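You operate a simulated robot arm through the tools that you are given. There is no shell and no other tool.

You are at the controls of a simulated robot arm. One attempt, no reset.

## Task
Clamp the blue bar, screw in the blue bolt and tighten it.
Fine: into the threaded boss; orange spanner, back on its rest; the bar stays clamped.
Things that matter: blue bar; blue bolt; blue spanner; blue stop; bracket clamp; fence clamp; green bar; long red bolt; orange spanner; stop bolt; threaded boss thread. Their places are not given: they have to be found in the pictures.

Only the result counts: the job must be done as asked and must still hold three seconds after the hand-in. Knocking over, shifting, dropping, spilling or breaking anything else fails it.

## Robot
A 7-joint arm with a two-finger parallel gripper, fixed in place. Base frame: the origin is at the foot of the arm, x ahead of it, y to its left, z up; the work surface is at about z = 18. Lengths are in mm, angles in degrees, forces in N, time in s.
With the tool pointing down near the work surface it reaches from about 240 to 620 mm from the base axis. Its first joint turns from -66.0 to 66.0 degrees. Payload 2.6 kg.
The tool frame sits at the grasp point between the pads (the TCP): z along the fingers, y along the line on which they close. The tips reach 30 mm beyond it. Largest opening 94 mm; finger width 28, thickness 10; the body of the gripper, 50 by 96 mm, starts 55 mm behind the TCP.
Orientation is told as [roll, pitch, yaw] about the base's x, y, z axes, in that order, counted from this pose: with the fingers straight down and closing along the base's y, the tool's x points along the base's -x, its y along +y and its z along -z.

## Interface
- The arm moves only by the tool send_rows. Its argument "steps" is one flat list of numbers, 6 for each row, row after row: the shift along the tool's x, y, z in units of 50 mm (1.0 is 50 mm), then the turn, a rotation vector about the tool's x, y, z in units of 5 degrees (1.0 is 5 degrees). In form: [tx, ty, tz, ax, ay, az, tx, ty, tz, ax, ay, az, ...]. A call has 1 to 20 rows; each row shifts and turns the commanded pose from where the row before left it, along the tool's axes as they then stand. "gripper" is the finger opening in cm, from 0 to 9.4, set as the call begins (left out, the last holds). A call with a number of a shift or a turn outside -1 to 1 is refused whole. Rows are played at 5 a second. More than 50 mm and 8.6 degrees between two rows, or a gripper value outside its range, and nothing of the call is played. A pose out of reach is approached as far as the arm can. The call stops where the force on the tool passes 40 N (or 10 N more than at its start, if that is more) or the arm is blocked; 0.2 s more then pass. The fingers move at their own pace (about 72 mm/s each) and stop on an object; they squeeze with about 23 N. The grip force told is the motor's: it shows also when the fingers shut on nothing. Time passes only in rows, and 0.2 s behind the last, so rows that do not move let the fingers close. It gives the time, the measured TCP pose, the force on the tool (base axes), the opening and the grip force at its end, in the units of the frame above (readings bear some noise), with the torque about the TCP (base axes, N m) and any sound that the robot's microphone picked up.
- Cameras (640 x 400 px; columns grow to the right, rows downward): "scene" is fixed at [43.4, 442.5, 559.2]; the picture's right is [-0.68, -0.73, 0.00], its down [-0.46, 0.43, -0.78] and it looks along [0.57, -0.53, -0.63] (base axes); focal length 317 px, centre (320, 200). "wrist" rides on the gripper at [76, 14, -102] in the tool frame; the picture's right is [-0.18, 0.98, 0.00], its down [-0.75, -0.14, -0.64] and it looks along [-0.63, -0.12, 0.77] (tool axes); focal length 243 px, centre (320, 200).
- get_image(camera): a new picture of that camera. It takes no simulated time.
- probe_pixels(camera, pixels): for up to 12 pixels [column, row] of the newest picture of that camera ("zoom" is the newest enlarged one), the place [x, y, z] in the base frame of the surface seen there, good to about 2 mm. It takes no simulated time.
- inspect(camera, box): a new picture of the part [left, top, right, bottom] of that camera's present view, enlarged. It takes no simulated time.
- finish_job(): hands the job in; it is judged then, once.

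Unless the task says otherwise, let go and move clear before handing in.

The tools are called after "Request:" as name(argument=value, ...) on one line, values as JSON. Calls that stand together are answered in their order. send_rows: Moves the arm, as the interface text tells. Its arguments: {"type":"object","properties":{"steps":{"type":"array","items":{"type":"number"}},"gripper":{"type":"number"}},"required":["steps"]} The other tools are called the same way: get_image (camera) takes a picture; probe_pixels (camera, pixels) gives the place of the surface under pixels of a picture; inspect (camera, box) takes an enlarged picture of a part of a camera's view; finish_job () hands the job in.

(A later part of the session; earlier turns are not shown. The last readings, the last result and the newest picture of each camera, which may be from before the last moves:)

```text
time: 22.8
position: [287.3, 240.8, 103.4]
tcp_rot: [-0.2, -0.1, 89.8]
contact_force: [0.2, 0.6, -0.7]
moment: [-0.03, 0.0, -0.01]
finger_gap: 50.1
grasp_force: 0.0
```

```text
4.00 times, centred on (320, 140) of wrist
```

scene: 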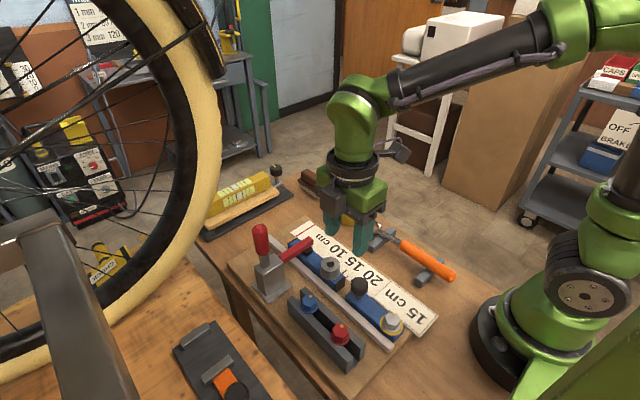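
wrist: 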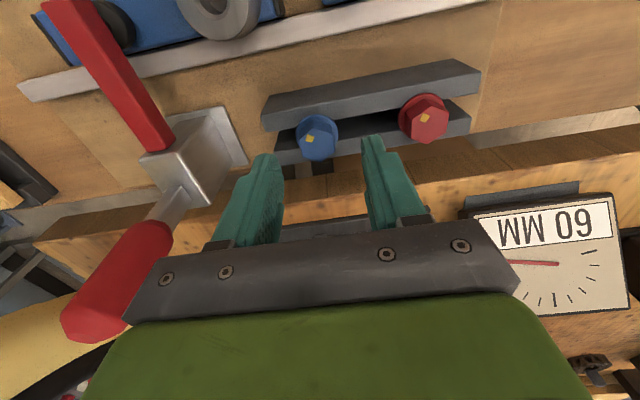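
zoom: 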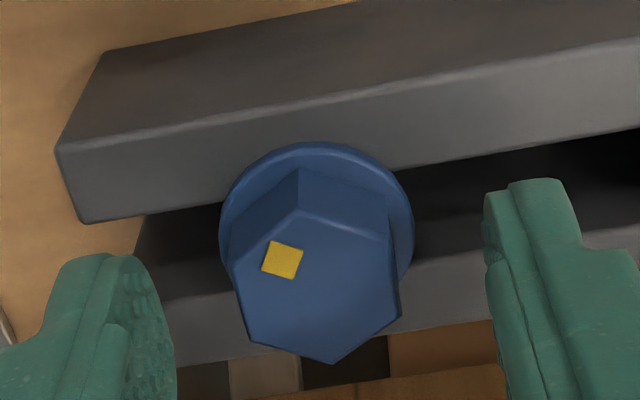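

The tips are just above the flange level. I'll drop 2 mm more, shift 1 mm in x, and close on the head.

Request:
send_rows(steps=[0, -0.02, 0.04, 0, 0, 0, 0, 0, 0, 0, 0, 0], gripper=5.0)

Request:
send_rows(steps=[0, 0, 0, 0, 0, 0, 0, 0, 0, 0, 0, 0, 0, 0, 0, 0, 0, 0], gripper=1.5)

Request:
inspect(camera="wrist", box=[240, 90, 400, 190])

```text
time: 23.4
position: [288.8, 240.9, 100.6]
tcp_rot: [-0.2, 0.0, 89.9]
contact_force: [0.7, 0.2, 0.1]
moment: [0.02, 0.04, 0.02]
finger_gap: 50.1
grasp_force: 0.0
```

```text
time: 24.2
position: [288.3, 241.5, 100.4]
tcp_rot: [-0.2, 0.0, 89.8]
contact_force: [-0.3, -1.0, 0.7]
moment: [-0.01, -0.01, 0.0]
finger_gap: 23.5
grasp_force: 23.2
```

```text
4.00 times, centred on (320, 140) of wrist
```

zoom: 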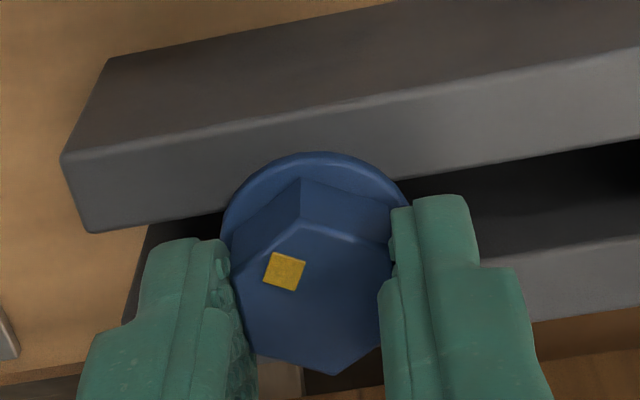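

The fingers stopped at 23.5 mm across the flats, which is a good grip. I'm lifting the bolt straight up and taking pictures.

Request:
send_rows(steps=[0, 0, -0.1, 0, 0, 0, 0, 0, -0.2, 0, 0, 0, 0, 0, -0.3, 0, 0, 0, 0, 0, -0.3, 0, 0, 0, 0, 0, -0.3, 0, 0, 0, 0, 0, -0.2, 0, 0, 0, 0, 0, 0, 0, 0, 0], gripper=0.5)

Request:
inspect(camera="scene", box=[260, 210, 360, 330])

Request:
inspect(camera="wrist", box=[240, 80, 400, 190])

```text
time: 25.8
position: [287.7, 242.2, 169.4]
tcp_rot: [-0.1, 0.0, 90.0]
contact_force: [0.1, 0.3, -0.1]
moment: [-0.01, -0.02, -0.03]
finger_gap: 5.0
grasp_force: 0.0
```

```text
3.33 times, centred on (310, 270) of scene
```

zoom: 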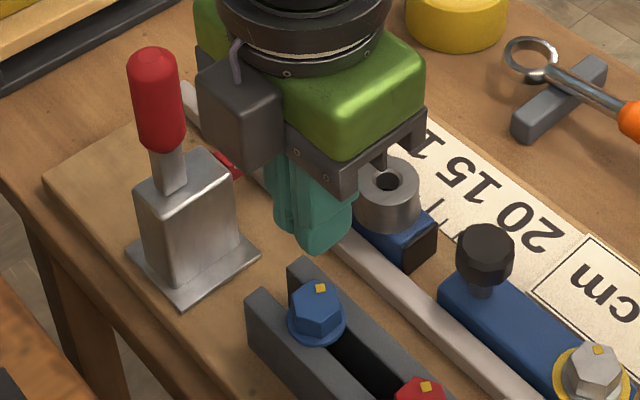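

```text
3.64 times, centred on (320, 135) of wrist
```

zoom: 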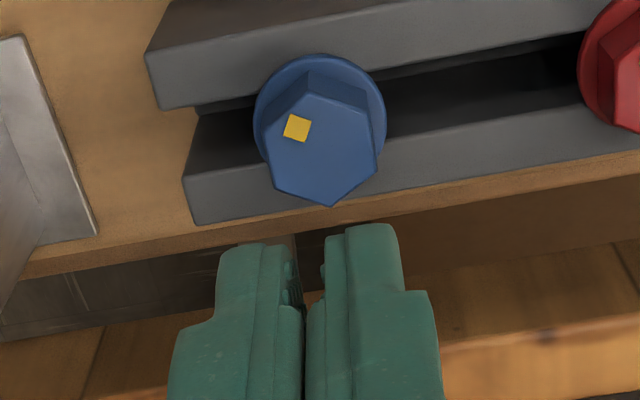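

The bolt slipped out of the fingers and is still seated in the rack; the gap went to 5 mm. I'll reopen, go back slightly deeper (tips just above the flange), and squeeze fully before a slow lift.

Request:
send_rows(steps=[0, 0, 0, 0, 0, 0, 0.02, 0, 0.3, 0, 0, 0, 0, 0, 0.3, 0, 0, 0, 0, 0, 0.3, 0, 0, 0, 0, 0, 0.3, 0, 0, 0, 0, 0, 0.15, 0, 0, 0, 0, 0, 0, 0, 0, 0], gripper=5.0)

Request:
inspect(camera="scene", box=[290, 270, 330, 310])

Request:
inspect(camera="wrist", box=[240, 90, 400, 190])

```text
time: 27.4
position: [287.9, 238.3, 103.5]
tcp_rot: [-0.1, 0.0, 89.9]
contact_force: [0.1, -0.2, 0.3]
moment: [0.01, -0.01, 0.03]
finger_gap: 50.0
grasp_force: 0.0
```

```text
10.00 times, centred on (310, 290) of scene
```

zoom: 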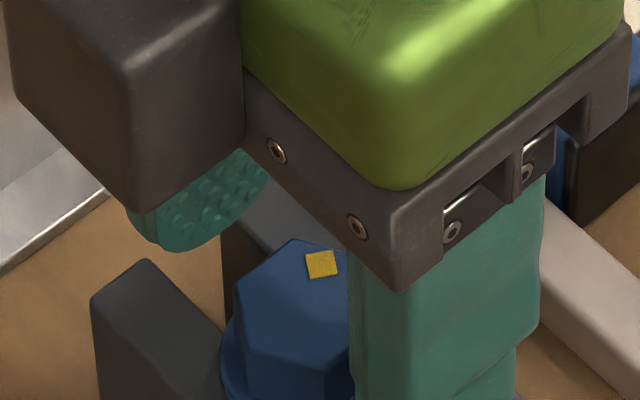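

```text
4.00 times, centred on (320, 140) of wrist
```

zoom: 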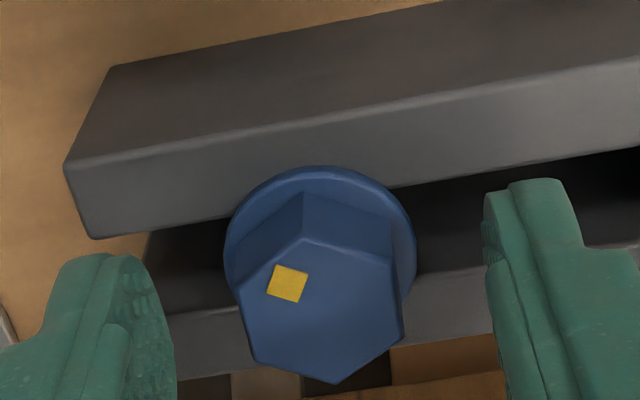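

The bolt is still seated and centred between the open fingers. I'm lowering to about z=99, closing fully, and lifting only a little while I check gap and force.

Request:
send_rows(steps=[0, 0, 0.04, 0, 0, 0, 0, 0, 0.03, 0, 0, 0, 0, 0, 0, 0, 0, 0], gripper=5.0)

Request:
send_rows(steps=[0, 0, 0, 0, 0, 0, 0, 0, 0, 0, 0, 0, 0, 0, 0, 0, 0, 0, 0, 0, 0, 0, 0, 0], gripper=0)

Request:
send_rows(steps=[0, 0, -0.02, 0, 0, 0, 0, 0, -0.02, 0, 0, 0, 0, 0, -0.02, 0, 0, 0])

Request:
inspect(camera="wrist", box=[240, 90, 400, 190])

Request:
inspect(camera="scene", box=[280, 260, 340, 320])

```text
time: 28.2
position: [288.5, 240.4, 99.6]
tcp_rot: [-0.1, -0.1, 89.9]
contact_force: [-0.7, -0.2, -0.4]
moment: [0.01, 0.02, 0.02]
finger_gap: 50.0
grasp_force: 0.1
```

```text
time: 29.2
position: [286.3, 238.9, 99.5]
tcp_rot: [-0.1, 0.0, 89.9]
contact_force: [-0.4, -0.3, 1.1]
moment: [0.0, 0.03, 0.03]
finger_gap: 23.4
grasp_force: 22.8
```

```text
time: 30.0
position: [286.6, 239.9, 101.3]
tcp_rot: [-0.1, 0.0, 89.9]
contact_force: [0.0, -0.3, -0.8]
moment: [0.01, -0.01, -0.01]
finger_gap: 23.3
grasp_force: 22.9
```

```text
4.00 times, centred on (320, 140) of wrist
```

zoom: 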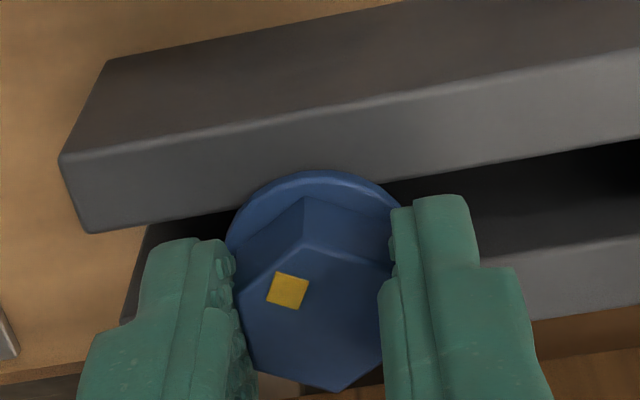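

```text
6.67 times, centred on (310, 290) of scene
```

zoom: 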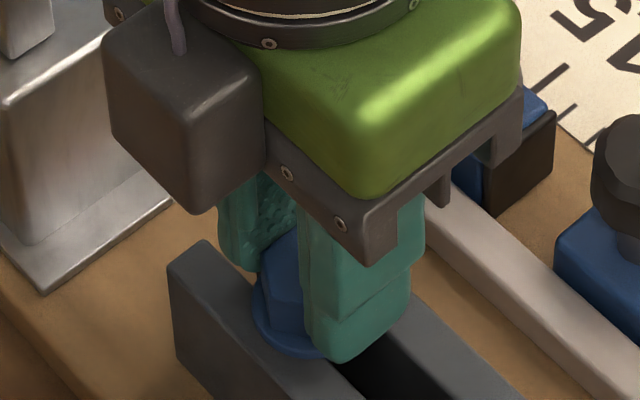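

The grip holds at 23.3 mm after 3 mm of lift. I'm lifting another 10 mm slowly and comparing the picture.

Request:
send_rows(steps=[0, 0, -0.04, 0, 0, 0, 0, 0, -0.04, 0, 0, 0, 0, 0, -0.04, 0, 0, 0, 0, 0, -0.04, 0, 0, 0, 0, 0, -0.04, 0, 0, 0])

Request:
inspect(camera="wrist", box=[240, 90, 400, 190])

Request:
inspect(camera="scene", box=[280, 260, 340, 320])

```text
time: 31.2
position: [287.4, 240.2, 111.6]
tcp_rot: [-0.1, -0.1, 89.8]
contact_force: [-0.7, 0.0, -0.2]
moment: [-0.01, 0.01, -0.03]
finger_gap: 23.6
grasp_force: 23.2
```

```text
4.00 times, centred on (320, 140) of wrist
```

zoom: 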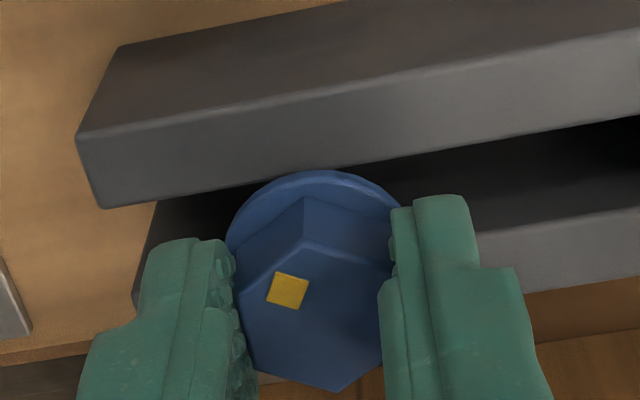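

```text
6.67 times, centred on (310, 290) of scene
```

zoom: 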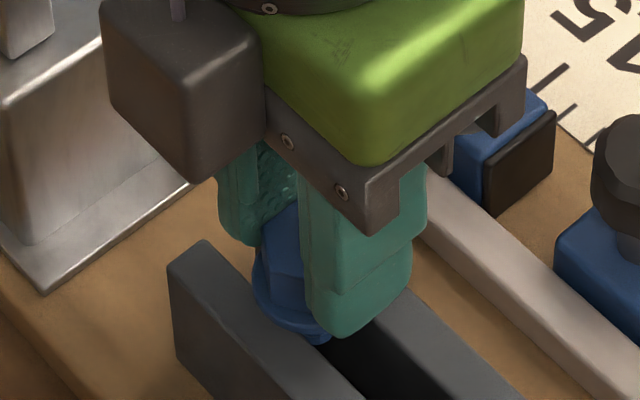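

The bolt is rising with the fingers, unchanged relative to them. I'll continue lifting slowly.

Request:
send_rows(steps=[0, 0, -0.06, 0, 0, 0, 0, 0, -0.08, 0, 0, 0, 0, 0, -0.08, 0, 0, 0, 0, 0, -0.08, 0, 0, 0, 0, 0, -0.08, 0, 0, 0, 0, 0, -0.08, 0, 0, 0, 0, 0, -0.08, 0, 0, 0, 0, 0, -0.08, 0, 0, 0, 0, 0, -0.08, 0, 0, 0, 0, 0, -0.08, 0, 0, 0, 0, 0, -0.08, 0, 0, 0, 0, 0, -0.08, 0, 0, 0, 0, 0, -0.06, 0, 0, 0, 0, 0, -0.03, 0, 0, 0])

Request:
inspect(camera="scene", box=[270, 220, 360, 310])

Request:
inspect(camera="wrist", box=[240, 90, 400, 190])

```text
time: 34.2
position: [287.0, 238.7, 163.5]
tcp_rot: [0.0, 0.0, 89.9]
contact_force: [0.7, 0.0, -0.4]
moment: [0.01, 0.01, 0.0]
finger_gap: 23.3
grasp_force: 23.4
```

```text
4.44 times, centred on (315, 265) of scene
```

zoom: 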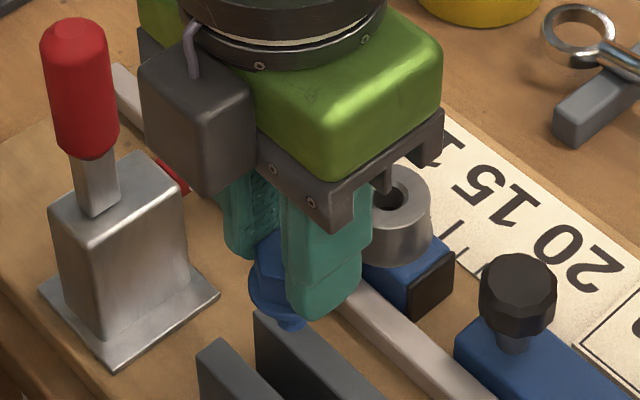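

```text
4.00 times, centred on (320, 140) of wrist
```

zoom: 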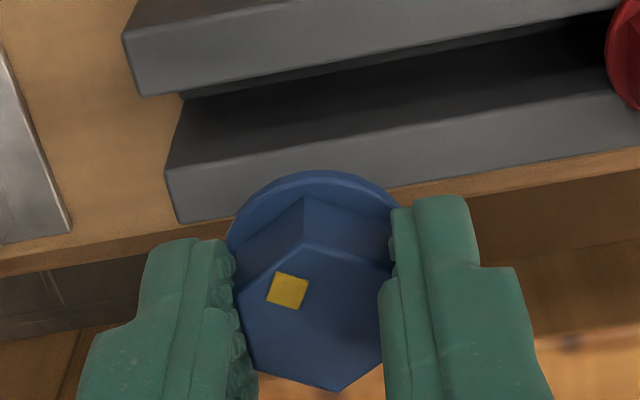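

The bolt is held firmly. I want to see how long its shank is, so I'll zoom in on its underside.

Request:
inspect(camera="scene", box=[295, 270, 340, 300])

Request:
probe_pixels(camera="zoom", pixels=[[180, 200], [230, 215], [160, 120], [240, 230], [200, 225], [270, 225]])

```text
13.33 times, centred on (318, 285) of scene
```

zoom: 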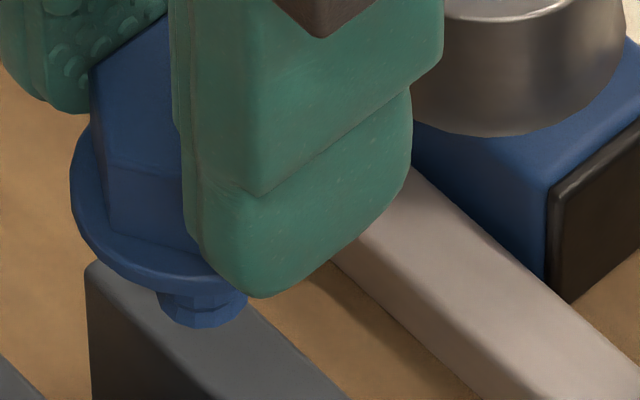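

```text
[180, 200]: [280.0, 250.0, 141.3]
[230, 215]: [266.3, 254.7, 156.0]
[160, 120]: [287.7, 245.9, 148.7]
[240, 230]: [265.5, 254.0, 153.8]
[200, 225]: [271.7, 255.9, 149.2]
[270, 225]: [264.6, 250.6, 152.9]
```

The shank is about 14–15 mm long, so its tip is roughly 49 mm below the TCP. I'm moving slowly to above the boss, estimated at (324.6,152.7) in TCP terms, while staying high.

Request:
send_rows(steps=[0.05, -0.02, 0, 0, 0, 0, 0.1, -0.043, 0, 0, 0, 0, 0.14, -0.06, 0, 0, 0, 0, 0.14, -0.06, 0, 0, 0, 0, 0.14, -0.06, 0, 0, 0, 0, 0.14, -0.06, 0, 0, 0, 0, 0.14, -0.06, 0, 0, 0, 0, 0.14, -0.06, 0, 0, 0, 0, 0.14, -0.06, 0, 0, 0, 0, 0.14, -0.06, 0, 0, 0, 0, 0.14, -0.06, 0, 0, 0, 0, 0.14, -0.06, 0, 0, 0, 0, 0.1, -0.043, 0, 0, 0, 0, 0.088, -0.04, 0, 0, 0, 0, 0, 0, 0, 0, 0, 0])

Request:
inspect(camera="scene", box=[290, 220, 380, 290])

Request:
get_image(camera="wrist")

```text
time: 37.4
position: [325.1, 152.7, 162.8]
tcp_rot: [-0.1, 0.1, 89.9]
contact_force: [0.8, 0.0, -1.4]
moment: [-0.02, 0.01, 0.03]
finger_gap: 23.6
grasp_force: 23.3
```

```text
5.71 times, centred on (335, 255) of scene
```

zoom: 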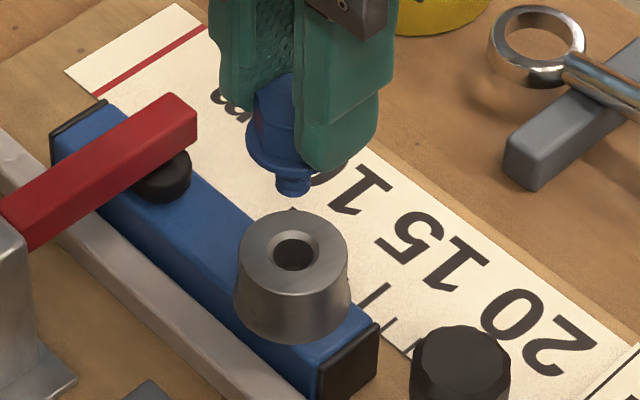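

```text
taken
```

wrist: 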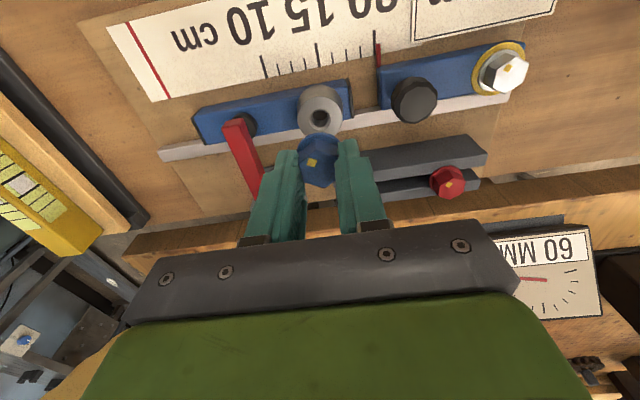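

The shank is almost over the hole: the axis at u≈293 and the hole at u≈295 in the scene zoom. Before screwing I'll find out how far the wrist turns, so I'm rotating counter-clockwise (yaw up) in free air.

Request:
send_rows(steps=[0, 0, 0, 0, 0, -0.5, 0, 0, 0, 0, 0, -1, 0, 0, 0, 0, 0, -1, 0, 0, 0, 0, 0, -1, 0, 0, 0, 0, 0, -1, 0, 0, 0, 0, 0, -1, 0, 0, 0, 0, 0, -1, 0, 0, 0, 0, 0, -1, 0, 0, 0, 0, 0, -1, 0, 0, 0, 0, 0, -0.5])

```text
time: 39.6
position: [324.6, 153.4, 163.2]
tcp_rot: [0.0, 0.1, 134.9]
contact_force: [-0.2, -0.5, -1.2]
moment: [0.02, 0.0, 0.0]
finger_gap: 23.2
grasp_force: 22.8
```

Yaw reached 135 cleanly. I'll continue toward 180 to find the limit.

Request:
send_rows(steps=[0, 0, 0, 0, 0, -0.5, 0, 0, 0, 0, 0, -1, 0, 0, 0, 0, 0, -1, 0, 0, 0, 0, 0, -1, 0, 0, 0, 0, 0, -1, 0, 0, 0, 0, 0, -1, 0, 0, 0, 0, 0, -1, 0, 0, 0, 0, 0, -1, 0, 0, 0, 0, 0, -1, 0, 0, 0, 0, 0, -0.5])

Request:
get_image(camera="scene")

```text
time: 41.8
position: [323.9, 152.7, 163.6]
tcp_rot: [0.1, 0.1, 179.9]
contact_force: [0.0, -0.3, -0.6]
moment: [-0.01, 0.0, 0.03]
finger_gap: 23.3
grasp_force: 22.8
```

```text
taken
```

scene: 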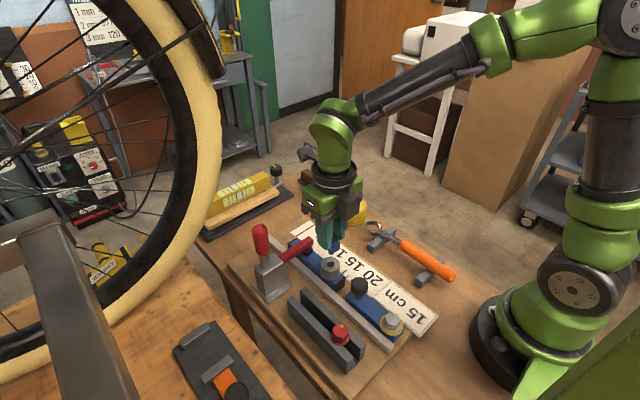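

Yaw 180 is reachable, which gives about 300° per grip. Now I'll check the alignment of the bolt tip over the hole from both cameras.

Request:
inspect(camera="scene", box=[310, 235, 350, 275])

Request:
inspect(camera="wrist", box=[260, 60, 380, 190])

```text
10.00 times, centred on (330, 255) of scene
```

zoom: 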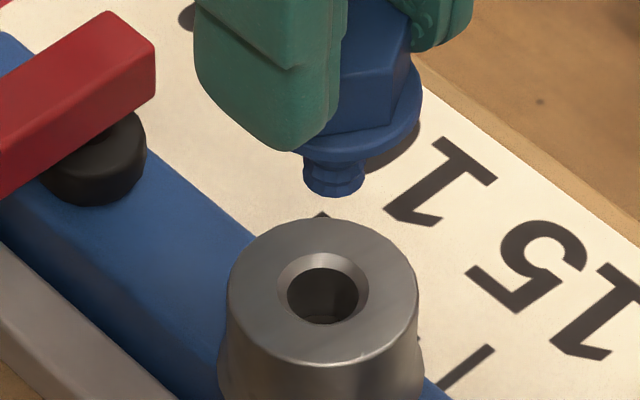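

```text
3.08 times, centred on (320, 125) of wrist
```

zoom: 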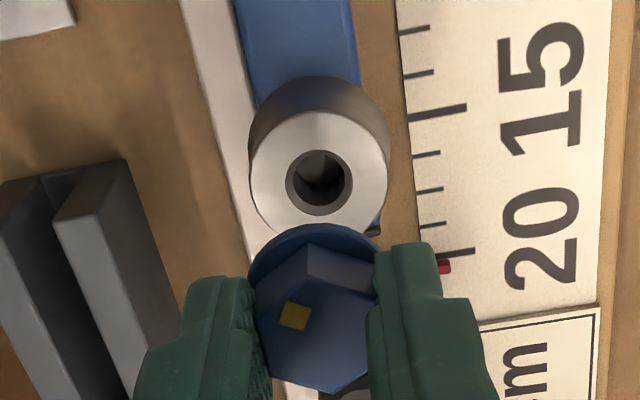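

In the scene zoom the shank (u≈334) is slightly right of the hole (u≈322), about 1.4 mm off. I'll probe the boss rim and bolt from this wrist view to refine the offset.

Request:
inspect(camera="wrist", box=[290, 90, 350, 150])

Request:
probe_pixels(camera="zoom", pixels=[[240, 150], [390, 160], [240, 220], [400, 220], [316, 90], [316, 245], [260, 110], [375, 110], [318, 165], [300, 300], [340, 300], [320, 380]])

```text
6.67 times, centred on (320, 120) of wrist
```

zoom: 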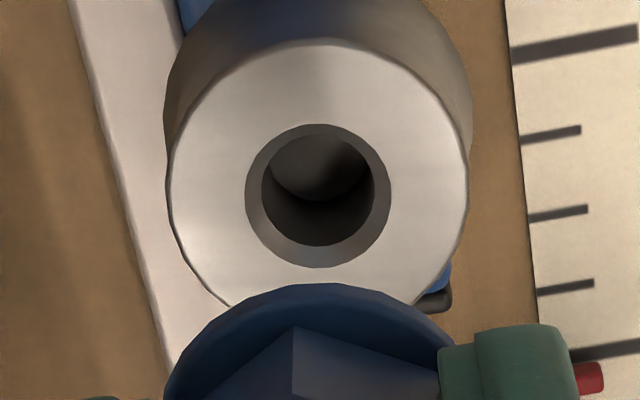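

```text
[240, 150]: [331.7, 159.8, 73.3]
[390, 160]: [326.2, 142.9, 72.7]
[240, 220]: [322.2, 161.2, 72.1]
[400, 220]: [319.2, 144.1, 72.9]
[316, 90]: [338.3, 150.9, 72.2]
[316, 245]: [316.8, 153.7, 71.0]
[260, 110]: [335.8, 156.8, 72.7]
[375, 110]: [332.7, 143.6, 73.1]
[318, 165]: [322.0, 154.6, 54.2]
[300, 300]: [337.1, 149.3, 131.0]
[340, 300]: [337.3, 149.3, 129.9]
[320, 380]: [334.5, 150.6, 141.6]
```

The wrist puts the hole near (323.6,152.2) while the scene suggests a slight shift the other way, so the current pose is about central. I'm lowering to a few mm above the boss to compare directly.

Request:
send_rows(steps=[0, 0, 0.05, 0, 0, 0, 0, 0, 0.08, 0, 0, 0, 0, 0, 0.1, 0, 0, 0, 0, 0, 0.1, 0, 0, 0, 0, 0, 0.1, 0, 0, 0, 0, 0, 0.1, 0, 0, 0, 0, 0, 0.1, 0, 0, 0, 0, 0, 0.05, 0, 0, 0, 0, 0, 0.03, 0, 0, 0])

Request:
inspect(camera="scene", box=[315, 245, 345, 275])

Request:
inspect(camera="wrist", box=[270, 80, 370, 180])

```text
time: 43.8
position: [324.9, 151.1, 127.7]
tcp_rot: [0.0, 0.1, 179.8]
contact_force: [-0.2, -0.8, -1.2]
moment: [-0.03, 0.0, 0.0]
finger_gap: 23.2
grasp_force: 22.9
```

```text
13.33 times, centred on (330, 260) of scene
```

zoom: 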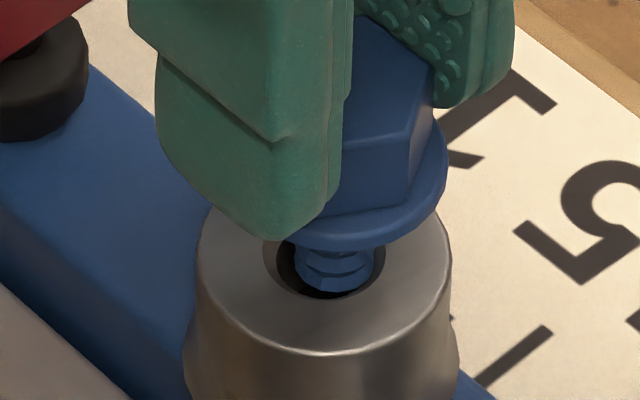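

```text
4.00 times, centred on (320, 130) of wrist
```

zoom: 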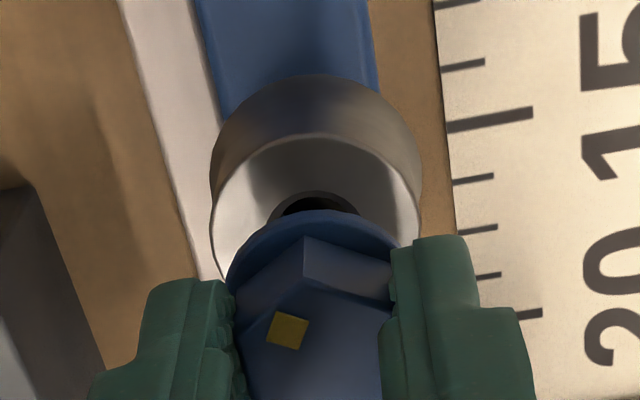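

In the scene zoom the shank (u≈334) is right of the hole (u≈325) and slightly toward the camera, which suggests a shift of about +2 mm in x. I'll apply that and recheck.

Request:
send_rows(steps=[0.04, 0.006, 0, 0, 0, 0, 0, 0, 0, 0, 0, 0])

Request:
inspect(camera="scene", box=[315, 245, 345, 275])

Request:
inspect(camera="wrist", box=[290, 100, 350, 160])

```text
time: 44.4
position: [326.5, 152.7, 128.3]
tcp_rot: [0.0, 0.1, 179.9]
contact_force: [-0.2, 0.1, -1.0]
moment: [-0.02, -0.01, 0.0]
finger_gap: 23.4
grasp_force: 23.1
```

```text
13.33 times, centred on (330, 260) of scene
```

zoom: 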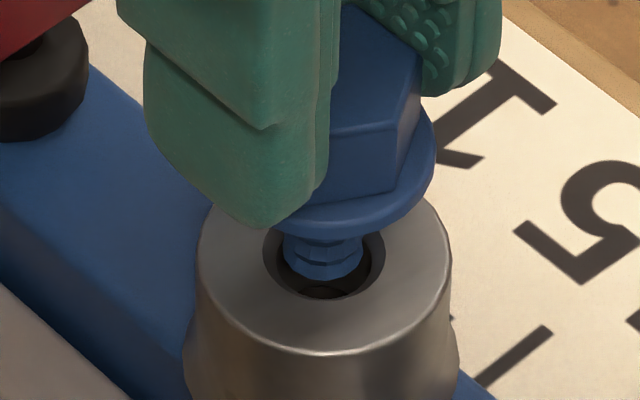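

```text
6.67 times, centred on (320, 130) of wrist
```

zoom: 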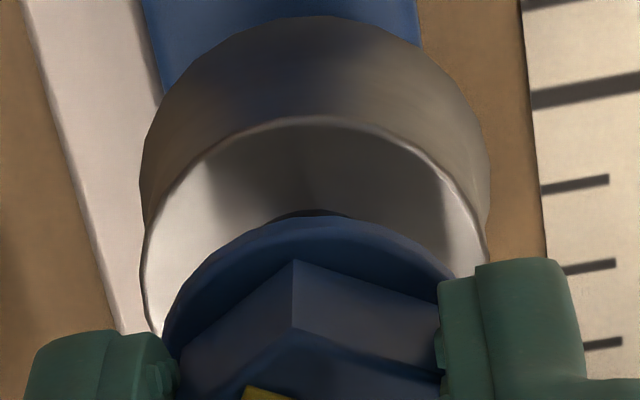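

Lateral alignment looks good now (323 vs 325). I'm descending in 1 mm steps until the tip enters or touches.

Request:
send_rows(steps=[0, 0.004, 0.02, 0, 0, 0, 0, 0, 0.02, 0, 0, 0, 0, 0, 0.02, 0, 0, 0, 0, 0, 0.02, 0, 0, 0])

Request:
inspect(camera="scene", box=[315, 245, 345, 275])

```text
time: 45.4
position: [327.5, 151.2, 123.9]
tcp_rot: [0.0, 0.1, 179.9]
contact_force: [-0.5, -0.2, -0.3]
moment: [0.0, 0.04, -0.01]
finger_gap: 23.4
grasp_force: 23.0
```

```text
13.33 times, centred on (330, 260) of scene
```

zoom: 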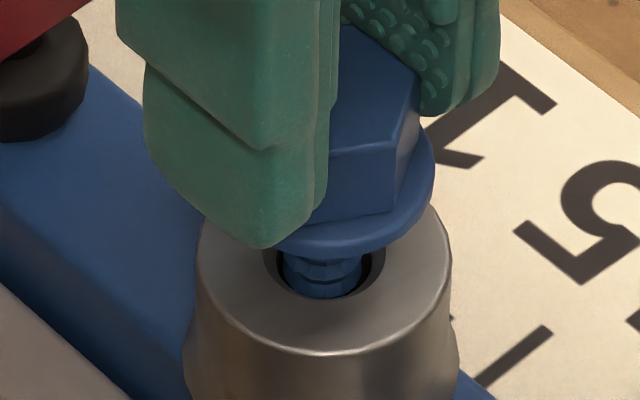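

The tip is entering the chamfer, with even gaps on both sides. I'm continuing down in small steps.

Request:
send_rows(steps=[0, 0, 0.02, 0, 0, 0, 0, 0, 0.02, 0, 0, 0, 0, 0, 0.02, 0, 0, 0])

Request:
inspect(camera="scene", box=[315, 245, 345, 275])

```text
time: 46.2
position: [326.1, 152.4, 120.3]
tcp_rot: [0.0, 0.1, 179.9]
contact_force: [-1.3, -0.4, -0.9]
moment: [0.03, 0.03, 0.0]
finger_gap: 23.3
grasp_force: 22.6
```

```text
13.33 times, centred on (330, 260) of scene
```

zoom: 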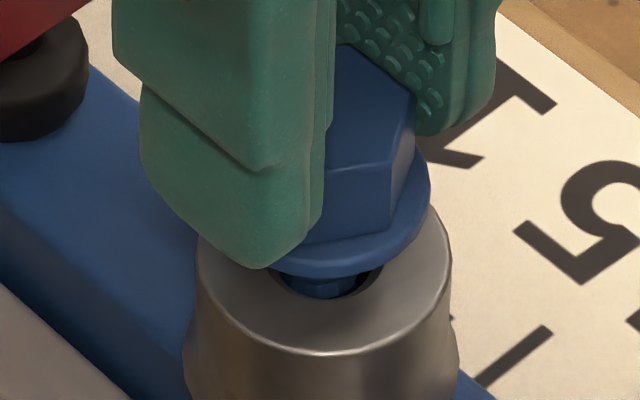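

There's still almost no contact force at z≈120. I'll continue with 1 mm steps.

Request:
send_rows(steps=[0, 0, 0.02, 0, 0, 0, 0, 0, 0.02, 0, 0, 0])

Request:
send_rows(steps=[0, 0, 0.02, 0, 0, 0])

```text
time: 46.8
position: [327.0, 153.5, 117.6]
tcp_rot: [-0.1, 0.1, 179.8]
contact_force: [-0.7, -0.1, -0.6]
moment: [-0.03, 0.01, -0.02]
finger_gap: 23.4
grasp_force: 22.5
```

```text
time: 47.2
position: [326.7, 153.0, 116.2]
tcp_rot: [0.1, 0.1, 179.9]
contact_force: [0.9, -0.6, 0.1]
moment: [-0.02, 0.02, -0.02]
finger_gap: 23.4
grasp_force: 23.2
```

Request:
inspect(camera="scene", box=[315, 245, 345, 275])

Request:
inspect(camera="wrist", box=[290, 110, 350, 170])

```text
13.33 times, centred on (330, 260) of scene
```

zoom: 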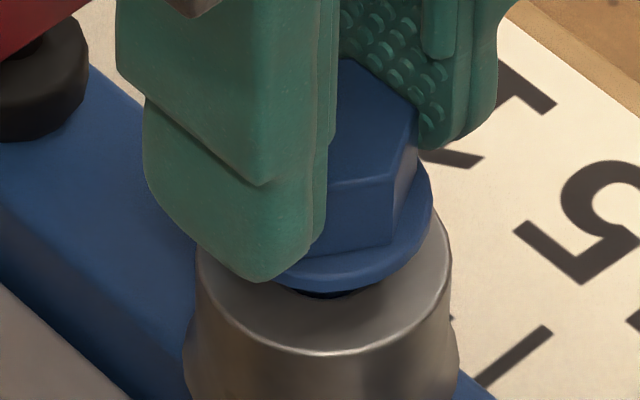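

```text
6.67 times, centred on (320, 140) of wrist
```

zoom: 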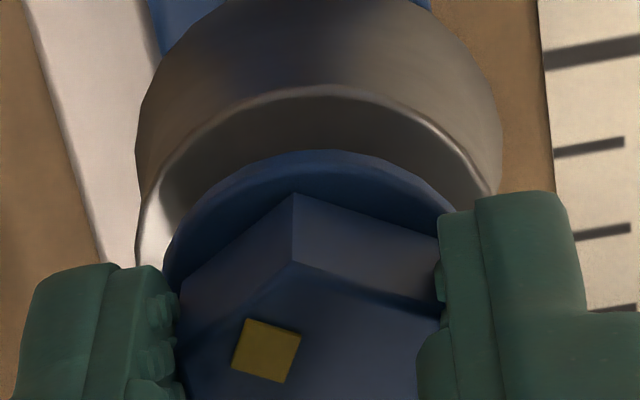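

The shank is inside the hole and still moves freely, with the flange about 8 mm above the boss. I'll keep going until the thread starts to catch.

Request:
send_rows(steps=[0, 0, 0.02, 0, 0, 0, 0, 0, 0, 0, 0, 0])

Request:
send_rows(steps=[0, 0, 0.02, 0, 0, 0, 0, 0, 0, 0, 0, 0])

Request:
send_rows(steps=[0, 0, 0.02, 0, 0, 0, 0, 0, 0, 0, 0, 0])

```text
time: 47.8
position: [327.4, 152.5, 117.1]
tcp_rot: [0.0, 0.2, 179.9]
contact_force: [-1.5, 0.5, -1.1]
moment: [-0.02, 0.03, 0.02]
finger_gap: 23.3
grasp_force: 23.4
```

```text
time: 48.4
position: [325.4, 152.8, 116.6]
tcp_rot: [0.1, -0.1, 179.9]
contact_force: [-9.8, 0.6, -6.4]
moment: [0.05, 0.06, 0.0]
finger_gap: 23.1
grasp_force: 23.0
```

```text
time: 49.0
position: [327.5, 153.7, 115.2]
tcp_rot: [0.1, 0.0, 179.8]
contact_force: [-14.3, -3.0, 5.0]
moment: [-0.08, 0.45, 0.02]
finger_gap: 23.4
grasp_force: 22.8
```

Contact now: the boss pushes the tool toward -x with 14 N, so the bolt is slightly too far in +x. I'll back up 1 mm and shift -x by about 0.8 mm.

Request:
send_rows(steps=[0, 0, -0.02, 0, 0, 0, -0.016, 0, 0, 0, 0, 0, 0, 0, 0, 0, 0, 0])

Request:
send_rows(steps=[0, 0, 0.02, 0, 0, 0, 0, 0, 0, 0, 0, 0])

```text
time: 49.8
position: [327.0, 152.2, 114.4]
tcp_rot: [0.0, 0.1, 179.9]
contact_force: [-3.5, 1.1, -11.6]
moment: [0.04, 0.45, 0.0]
finger_gap: 23.2
grasp_force: 22.6
```

```text
time: 50.4
position: [326.5, 152.9, 116.0]
tcp_rot: [0.0, 0.2, 179.9]
contact_force: [-5.6, 0.3, 4.6]
moment: [0.04, 0.62, -0.04]
finger_gap: 23.3
grasp_force: 22.9
```

Pulling back gave a -11.6 N z force, so the thread seems to have caught the bolt. I'll shift a bit further in -x to relieve the side load.

Request:
send_rows(steps=[-0.012, 0, 0, 0, 0, 0, 0, 0, 0, 0, 0, 0])

Request:
inspect(camera="scene", box=[315, 245, 345, 275])

```text
time: 51.0
position: [325.4, 153.9, 116.5]
tcp_rot: [-0.1, 0.1, 179.9]
contact_force: [7.6, 4.3, -0.9]
moment: [0.12, 0.31, -0.02]
finger_gap: 23.3
grasp_force: 22.8
```

```text
13.33 times, centred on (330, 260) of scene
```

zoom: 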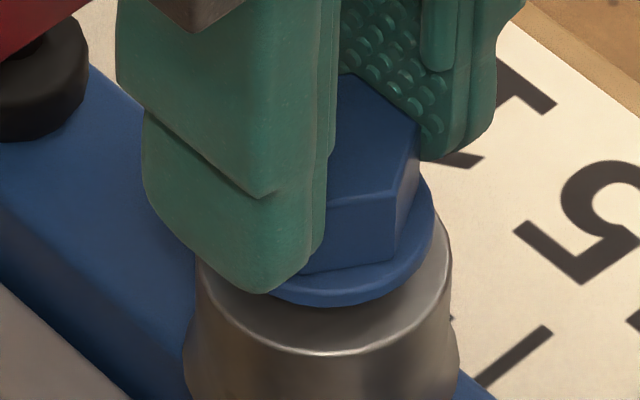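

The side load has flipped to +7.6 N, so the axis is nearly matched, with the flange about 6 mm above the boss. I'll nudge back slightly and start turning clockwise (seen from above) with a small downward feed.

Request:
send_rows(steps=[0.004, -0.004, 0, 0, 0, 0, 0, 0, 0, 0, 0, 0.5, 0, 0, 0.001, 0, 0, 1, 0, 0, 0.001, 0, 0, 1, 0, 0, 0.001, 0, 0, 1, 0, 0, 0.001, 0, 0, 1, 0, 0, 0.001, 0, 0, 1, 0, 0, 0.001, 0, 0, 1])

```text
time: 52.8
position: [327.4, 152.3, 114.4]
tcp_rot: [-0.2, 0.2, 147.3]
contact_force: [15.2, -0.2, 1.1]
moment: [-0.16, -0.56, 0.05]
finger_gap: 23.2
grasp_force: 22.5
```

Turning to yaw 147 gave little torque but 15 N of side force in +x. I'll shift +0.8 mm in x to relieve it, then look.

Request:
send_rows(steps=[0.0135, -0.0086, 0, 0, 0, 0, 0, 0, 0, 0, 0, 0])

Request:
inspect(camera="scene", box=[315, 245, 345, 275])

Request:
inspect(camera="wrist", box=[270, 90, 370, 190])

```text
time: 53.4
position: [325.8, 152.6, 115.4]
tcp_rot: [0.0, 0.1, 147.4]
contact_force: [9.0, -5.6, 8.2]
moment: [-0.32, -0.46, -0.04]
finger_gap: 23.5
grasp_force: 23.3
```

```text
13.33 times, centred on (330, 260) of scene
```

zoom: 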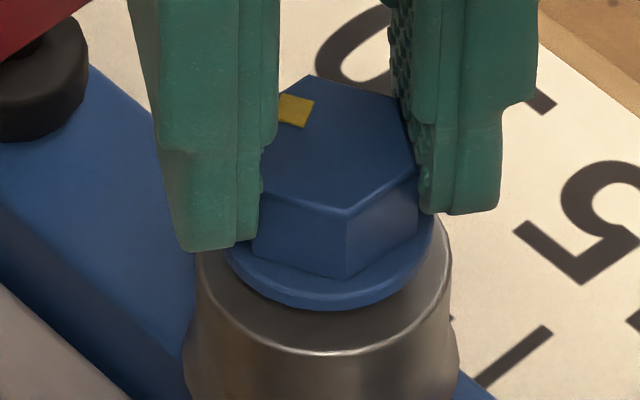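

```text
4.00 times, centred on (320, 140) of wrist
```

zoom: 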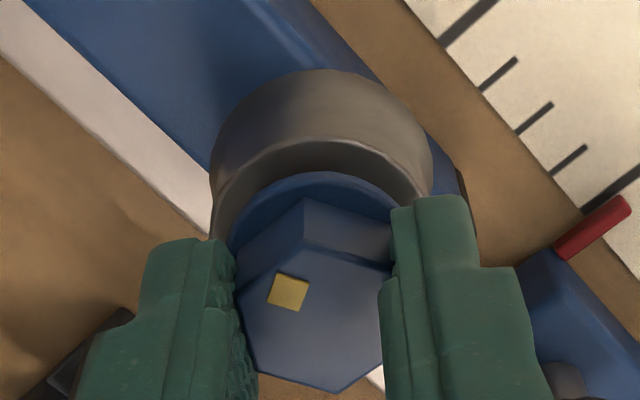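

The flange sits about 0.9 mm off-axis, and the forces (+9,-5.6) agree. I'll shift a little along +x/-y and read again.

Request:
send_rows(steps=[0.0144, 0, 0, 0, 0, 0, 0, 0, 0, 0, 0, 0])

Request:
send_rows(steps=[0, 0, 0, 0, 0, 0])

```text
time: 54.0
position: [326.7, 152.4, 114.5]
tcp_rot: [0.1, 0.0, 147.3]
contact_force: [-0.5, -8.3, 12.8]
moment: [-0.43, -0.25, 0.02]
finger_gap: 23.1
grasp_force: 22.7
```

```text
time: 54.4
position: [326.4, 151.7, 112.5]
tcp_rot: [0.1, 0.0, 147.3]
contact_force: [-5.7, -10.6, 13.6]
moment: [-0.43, -0.04, 0.02]
finger_gap: 23.2
grasp_force: 23.2
```

Now Fx is near zero, Fy is -10 and Fz is +13. I'll shift -y by 0.6 mm, ease up slightly, and re-read.

Request:
send_rows(steps=[0.003, 0.012, -0.008, 0, 0, 0, 0, 0, 0, 0, 0, 0])

Request:
send_rows(steps=[0, 0, 0, 0, 0, 0, 0, 0, 0, 0, 0, 0])

```text
time: 55.0
position: [326.2, 152.1, 114.0]
tcp_rot: [-0.1, 0.1, 147.4]
contact_force: [0.0, -5.3, 2.6]
moment: [-0.11, 0.02, 0.01]
finger_gap: 23.2
grasp_force: 23.4
```

```text
time: 55.6
position: [326.3, 151.6, 114.4]
tcp_rot: [0.0, 0.1, 147.5]
contact_force: [1.4, -2.3, 0.0]
moment: [-0.01, 0.04, -0.02]
finger_gap: 23.5
grasp_force: 22.6
```

Forces are now near zero at yaw 147. The bolt axis is offset in the grip by about (-1.1,+2.4) mm in the tool frame, so I'll turn about the bolt's own axis by adding a small compensating shift to each row.

Request:
send_rows(steps=[0.0041, 0.002, 0.0005, 0, 0, 1, 0.0041, 0.002, 0.0005, 0, 0, 1, 0.0041, 0.002, 0.0005, 0, 0, 1, 0.0041, 0.002, 0.0005, 0, 0, 1, 0.0041, 0.002, 0.0005, 0, 0, 1, 0.0041, 0.002, 0.0005, 0, 0, 1, 0.0041, 0.002, 0.0005, 0, 0, 1, 0.0041, 0.002, 0.0005, 0, 0, 1, 0, 0, 0, 0, 0, 0])

Request:
inspect(camera="scene", box=[315, 245, 345, 275])

```text
time: 57.6
position: [326.1, 150.8, 114.2]
tcp_rot: [-0.1, 0.0, 107.3]
contact_force: [-4.6, 13.0, -6.9]
moment: [0.35, 0.12, 0.02]
finger_gap: 23.6
grasp_force: 22.6
```

```text
13.33 times, centred on (330, 260) of scene
```

zoom: 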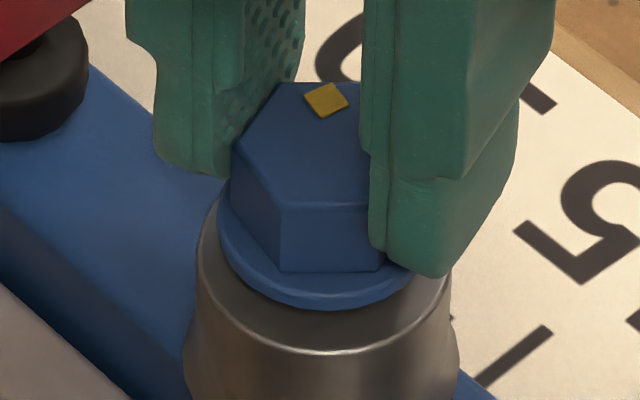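

The thread is pulling the bolt in (Fz -6.9), and Fy +13 shows I over-compensated. I'll correct the side shift, lower slightly, refine the per-row values, and keep turning.

Request:
send_rows(steps=[-0.017, 0.001, 0.005, 0, 0, 0, 0.0033, 0.0014, 0.0011, 0, 0, 1, 0.0033, 0.0014, 0.0011, 0, 0, 1, 0.0033, 0.0014, 0.0011, 0, 0, 1, 0.0033, 0.0014, 0.0011, 0, 0, 1, 0.0033, 0.0014, 0.0011, 0, 0, 1, 0.0033, 0.0014, 0.0011, 0, 0, 1, 0.0033, 0.0014, 0.0011, 0, 0, 1, 0.0033, 0.0014, 0.0011, 0, 0, 1, 0, 0, 0, 0, 0, 0])

```text
time: 59.8
position: [324.4, 150.1, 113.6]
tcp_rot: [0.2, 0.1, 67.2]
contact_force: [-25.2, 9.8, 10.0]
moment: [0.22, 0.66, 0.06]
finger_gap: 23.2
grasp_force: 23.0
```

Side force grew to -25 N in x, meaning my grip is off the bolt axis. With the thread engaged I'll open the fingers and check that the bolt stands on its own, then regrip it centred.

Request:
send_rows(steps=[0, 0, 0, 0, 0, 0, 0, 0, 0, 0, 0, 0], gripper=4.0)

Request:
send_rows(steps=[0, 0, -0.1, 0, 0, 0, 0, 0, -0.2, 0, 0, 0, 0, 0, -0.3, 0, 0, 0, 0, 0, -0.3, 0, 0, 0, 0, 0, 0, 0, 0, 0])

Request:
inspect(camera="scene", box=[315, 245, 345, 275])

Request:
inspect(camera="wrist", box=[270, 90, 370, 190])

```text
time: 60.4
position: [327.5, 148.8, 113.2]
tcp_rot: [-0.2, 0.0, 67.3]
contact_force: [-0.1, 0.3, 0.2]
moment: [0.0, -0.02, 0.01]
finger_gap: 40.1
grasp_force: 0.0
```

```text
time: 61.6
position: [325.3, 148.4, 160.0]
tcp_rot: [-0.1, -0.1, 67.3]
contact_force: [-0.9, -0.1, 0.0]
moment: [0.0, -0.03, -0.01]
finger_gap: 40.1
grasp_force: 0.1
```

```text
13.33 times, centred on (330, 260) of scene
```

zoom: 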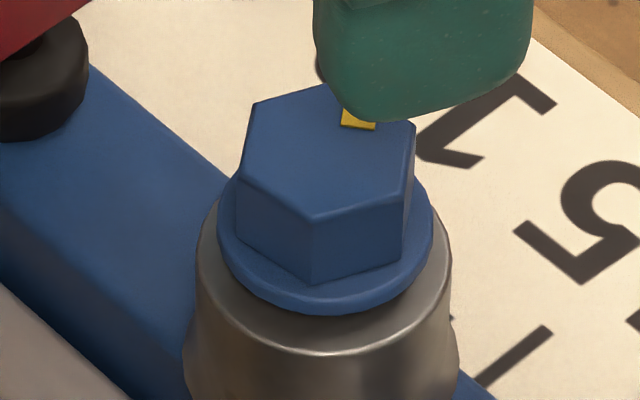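

```text
4.00 times, centred on (320, 140) of wrist
```

zoom: 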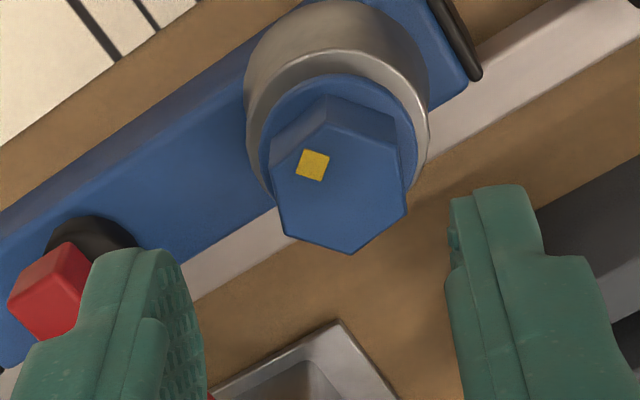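

The bolt stands upright and coaxial in the boss: flange centre u≈325, boss u≈324.5, and about 3 mm still to go. I'll centre over it and rewind the wrist by +120° for a fresh grip.

Request:
send_rows(steps=[-0.0264, 0.046, 0, 0, 0, -0.5, 0, 0, 0, 0, 0, -1, 0, 0, 0, 0, 0, -1, 0, 0, 0, 0, 0, -1, 0, 0, 0, 0, 0, -1, 0, 0, 0, 0, 0, -1, 0, 0, 0, 0, 0, -1, 0, 0, 0, 0, 0, -1, 0, 0, 0, 0, 0, -1, 0, 0, 0, 0, 0, -1, 0, 0, 0, 0, 0, -1, 0, 0, 0, 0, 0, -1, 0, 0, 0, 0, 0, -1, 0, 0, 0, 0, 0, -1, 0, 0, 0, 0, 0, -1, 0, 0, 0, 0, 0, -1, 0, 0, 0, 0, 0, -1, 0, 0, 0, 0, 0, -1, 0, 0, 0, 0, 0, -1, 0, 0, 0, 0, 0, -1])

Request:
send_rows(steps=[0, 0, 0, 0, 0, -1, 0, 0, 0, 0, 0, -1, 0, 0, 0, 0, 0, -1, 0, 0, 0, 0, 0, -1, 0, 0, 0, 0, 0, -0.5, 0, 0, 0, 0, 0, 0])

Request:
inspect(camera="wrist", box=[270, 90, 370, 190])

Request:
inspect(camera="scene", box=[315, 245, 345, 275])

```text
time: 65.8
position: [323.9, 151.3, 158.2]
tcp_rot: [0.0, 0.2, 165.0]
contact_force: [-0.2, -0.1, -0.6]
moment: [-0.02, -0.01, 0.02]
finger_gap: 39.6
grasp_force: 0.0
```

```text
time: 67.2
position: [323.6, 151.7, 159.3]
tcp_rot: [0.0, 0.1, -172.7]
contact_force: [-0.2, -0.1, 0.2]
moment: [0.01, -0.01, 0.0]
finger_gap: 39.8
grasp_force: 0.0
```

```text
4.00 times, centred on (320, 140) of wrist
```

zoom: 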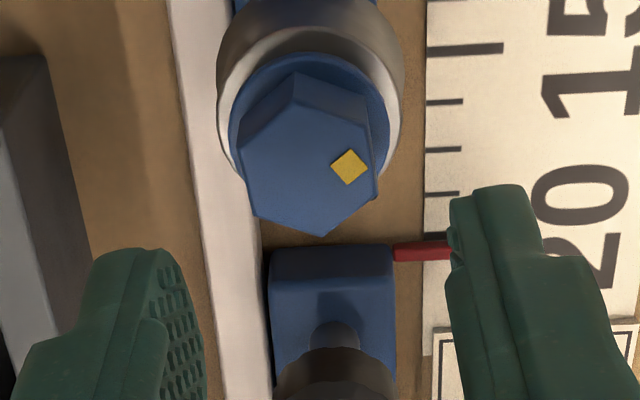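

```text
13.33 times, centred on (330, 260) of scene
```

zoom: 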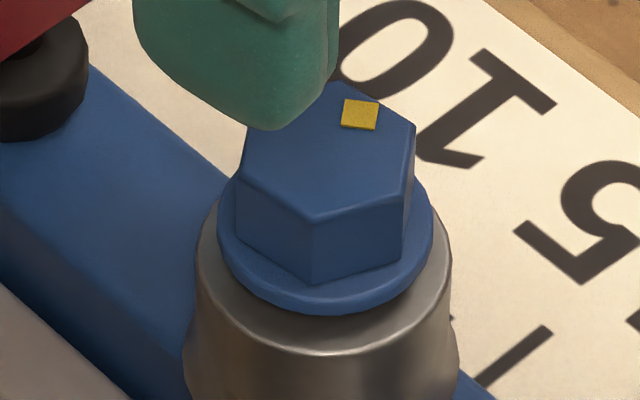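

The wrist is at yaw 187 with no trouble. From the two views the bolt axis is about (+0.4,+2.0) mm from my TCP, so I'll shift and descend around the head with open fingers.

Request:
send_rows(steps=[0.013, -0.0387, 0, 0, 0, 0, 0, 0, 0.15, 0, 0, 0, 0, 0, 0.2, 0, 0, 0, 0, 0, 0.2, 0, 0, 0, 0, 0, 0.2, 0, 0, 0, 0, 0, 0.15, 0, 0, 0, 0, 0, 0, 0, 0, 0])

Request:
inspect(camera="wrist", box=[270, 90, 370, 190])

Request:
inspect(camera="scene", box=[310, 235, 350, 275])

```text
time: 68.8
position: [325.6, 152.9, 114.9]
tcp_rot: [0.0, 0.1, -172.6]
contact_force: [-0.1, -0.5, 0.0]
moment: [0.02, 0.01, 0.01]
finger_gap: 40.0
grasp_force: 0.0
```

```text
4.00 times, centred on (320, 140) of wrist
```

zoom: 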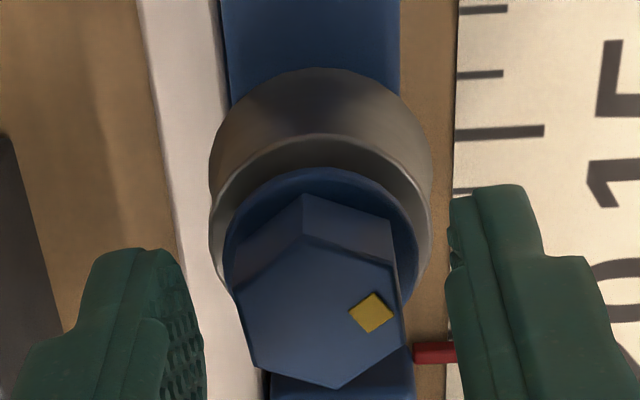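

```text
10.00 times, centred on (330, 255) of scene
```

zoom: 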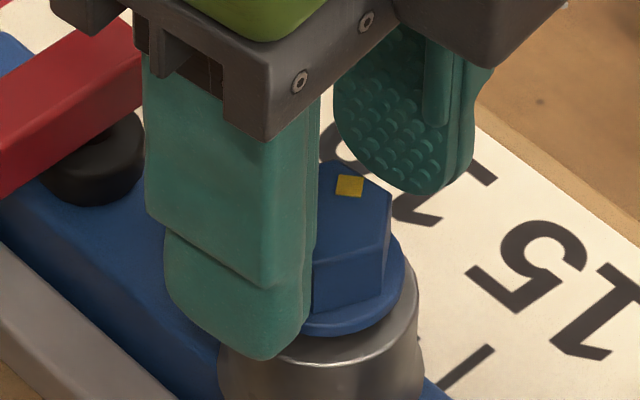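

The hex now sits centred between the fingers (u≈321) at the same depth as before. I'm closing on it here.

Request:
send_rows(steps=[0, 0, 0.01, 0, 0, 0, 0, 0, 0, 0, 0, 0, 0, 0, 0, 0, 0, 0, 0, 0, 0, 0, 0, 0], gripper=0)

Request:
send_rows(steps=[0, 0, 0, 0, 0, 0])

```text
time: 69.8
position: [325.7, 153.3, 113.6]
tcp_rot: [0.0, 0.2, -172.6]
contact_force: [0.5, -1.0, 9.7]
moment: [-0.05, 0.05, -0.01]
finger_gap: 23.2
grasp_force: 22.7
```

```text
time: 70.2
position: [326.0, 153.4, 114.0]
tcp_rot: [-0.1, 0.2, -172.6]
contact_force: [1.0, -1.4, 10.5]
moment: [-0.06, 0.01, 0.01]
finger_gap: 23.4
grasp_force: 22.7
```

The grip is clean, with almost no side force. I'm turning clockwise 50° with a small downward feed.

Request:
send_rows(steps=[0, 0, 0, 0, 0, 0.5, 0, 0, 0.0008, 0, 0, 1, 0, 0, 0.0008, 0, 0, 1, 0, 0, 0.0008, 0, 0, 1, 0, 0, 0.0008, 0, 0, 1, 0, 0, 0.0008, 0, 0, 1, 0, 0, 0.0008, 0, 0, 1, 0, 0, 0.0008, 0, 0, 1, 0, 0, 0.0008, 0, 0, 1, 0, 0, 0.0008, 0, 0, 1, 0, 0, 0, 0, 0, 0.5])

```text
time: 72.6
position: [325.0, 153.7, 111.8]
tcp_rot: [0.0, 0.1, 137.3]
contact_force: [14.8, -4.7, -4.3]
moment: [-0.08, -0.32, 0.03]
finger_gap: 23.4
grasp_force: 23.1
```

The bolt keeps pulling in (Fz -4) and the side force is modest. I'll correct by (+0.8,-0.25) mm, add the small per-row compensation, and continue 60°.

Request:
send_rows(steps=[0.015, -0.007, 0.004, 0, 0, 0, 0.002, 0, 0.0013, 0, 0, 1, 0.002, 0, 0.0013, 0, 0, 1, 0.002, 0, 0.0013, 0, 0, 1, 0.002, 0, 0.0013, 0, 0, 1, 0.002, 0, 0.0013, 0, 0, 1, 0.002, 0, 0.0013, 0, 0, 1, 0.002, 0, 0.0013, 0, 0, 1, 0.002, 0, 0.0013, 0, 0, 1, 0.002, 0, 0.0013, 0, 0, 1, 0.002, 0, 0.0013, 0, 0, 1, 0.002, 0, 0.0013, 0, 0, 1, 0.002, 0, 0.0013, 0, 0, 1, 0, 0, 0, 0, 0, 0])

Request:
inspect(camera="scene", box=[315, 245, 345, 275])

```text
time: 75.6
position: [325.3, 153.2, 111.7]
tcp_rot: [0.1, 0.1, 77.3]
contact_force: [-14.7, 14.3, -10.8]
moment: [0.35, 0.3, -0.03]
finger_gap: 23.3
grasp_force: 22.9
```

```text
13.33 times, centred on (330, 260) of scene
```

zoom: 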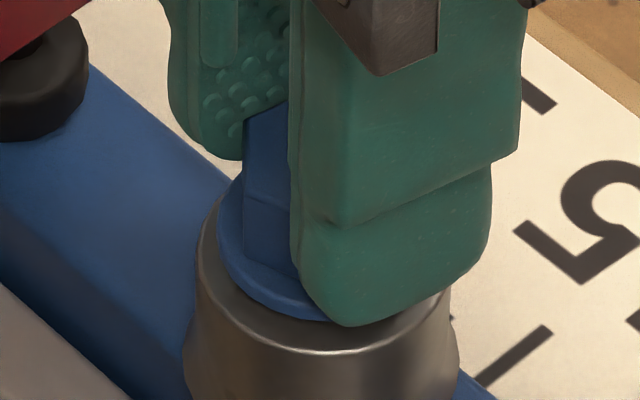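

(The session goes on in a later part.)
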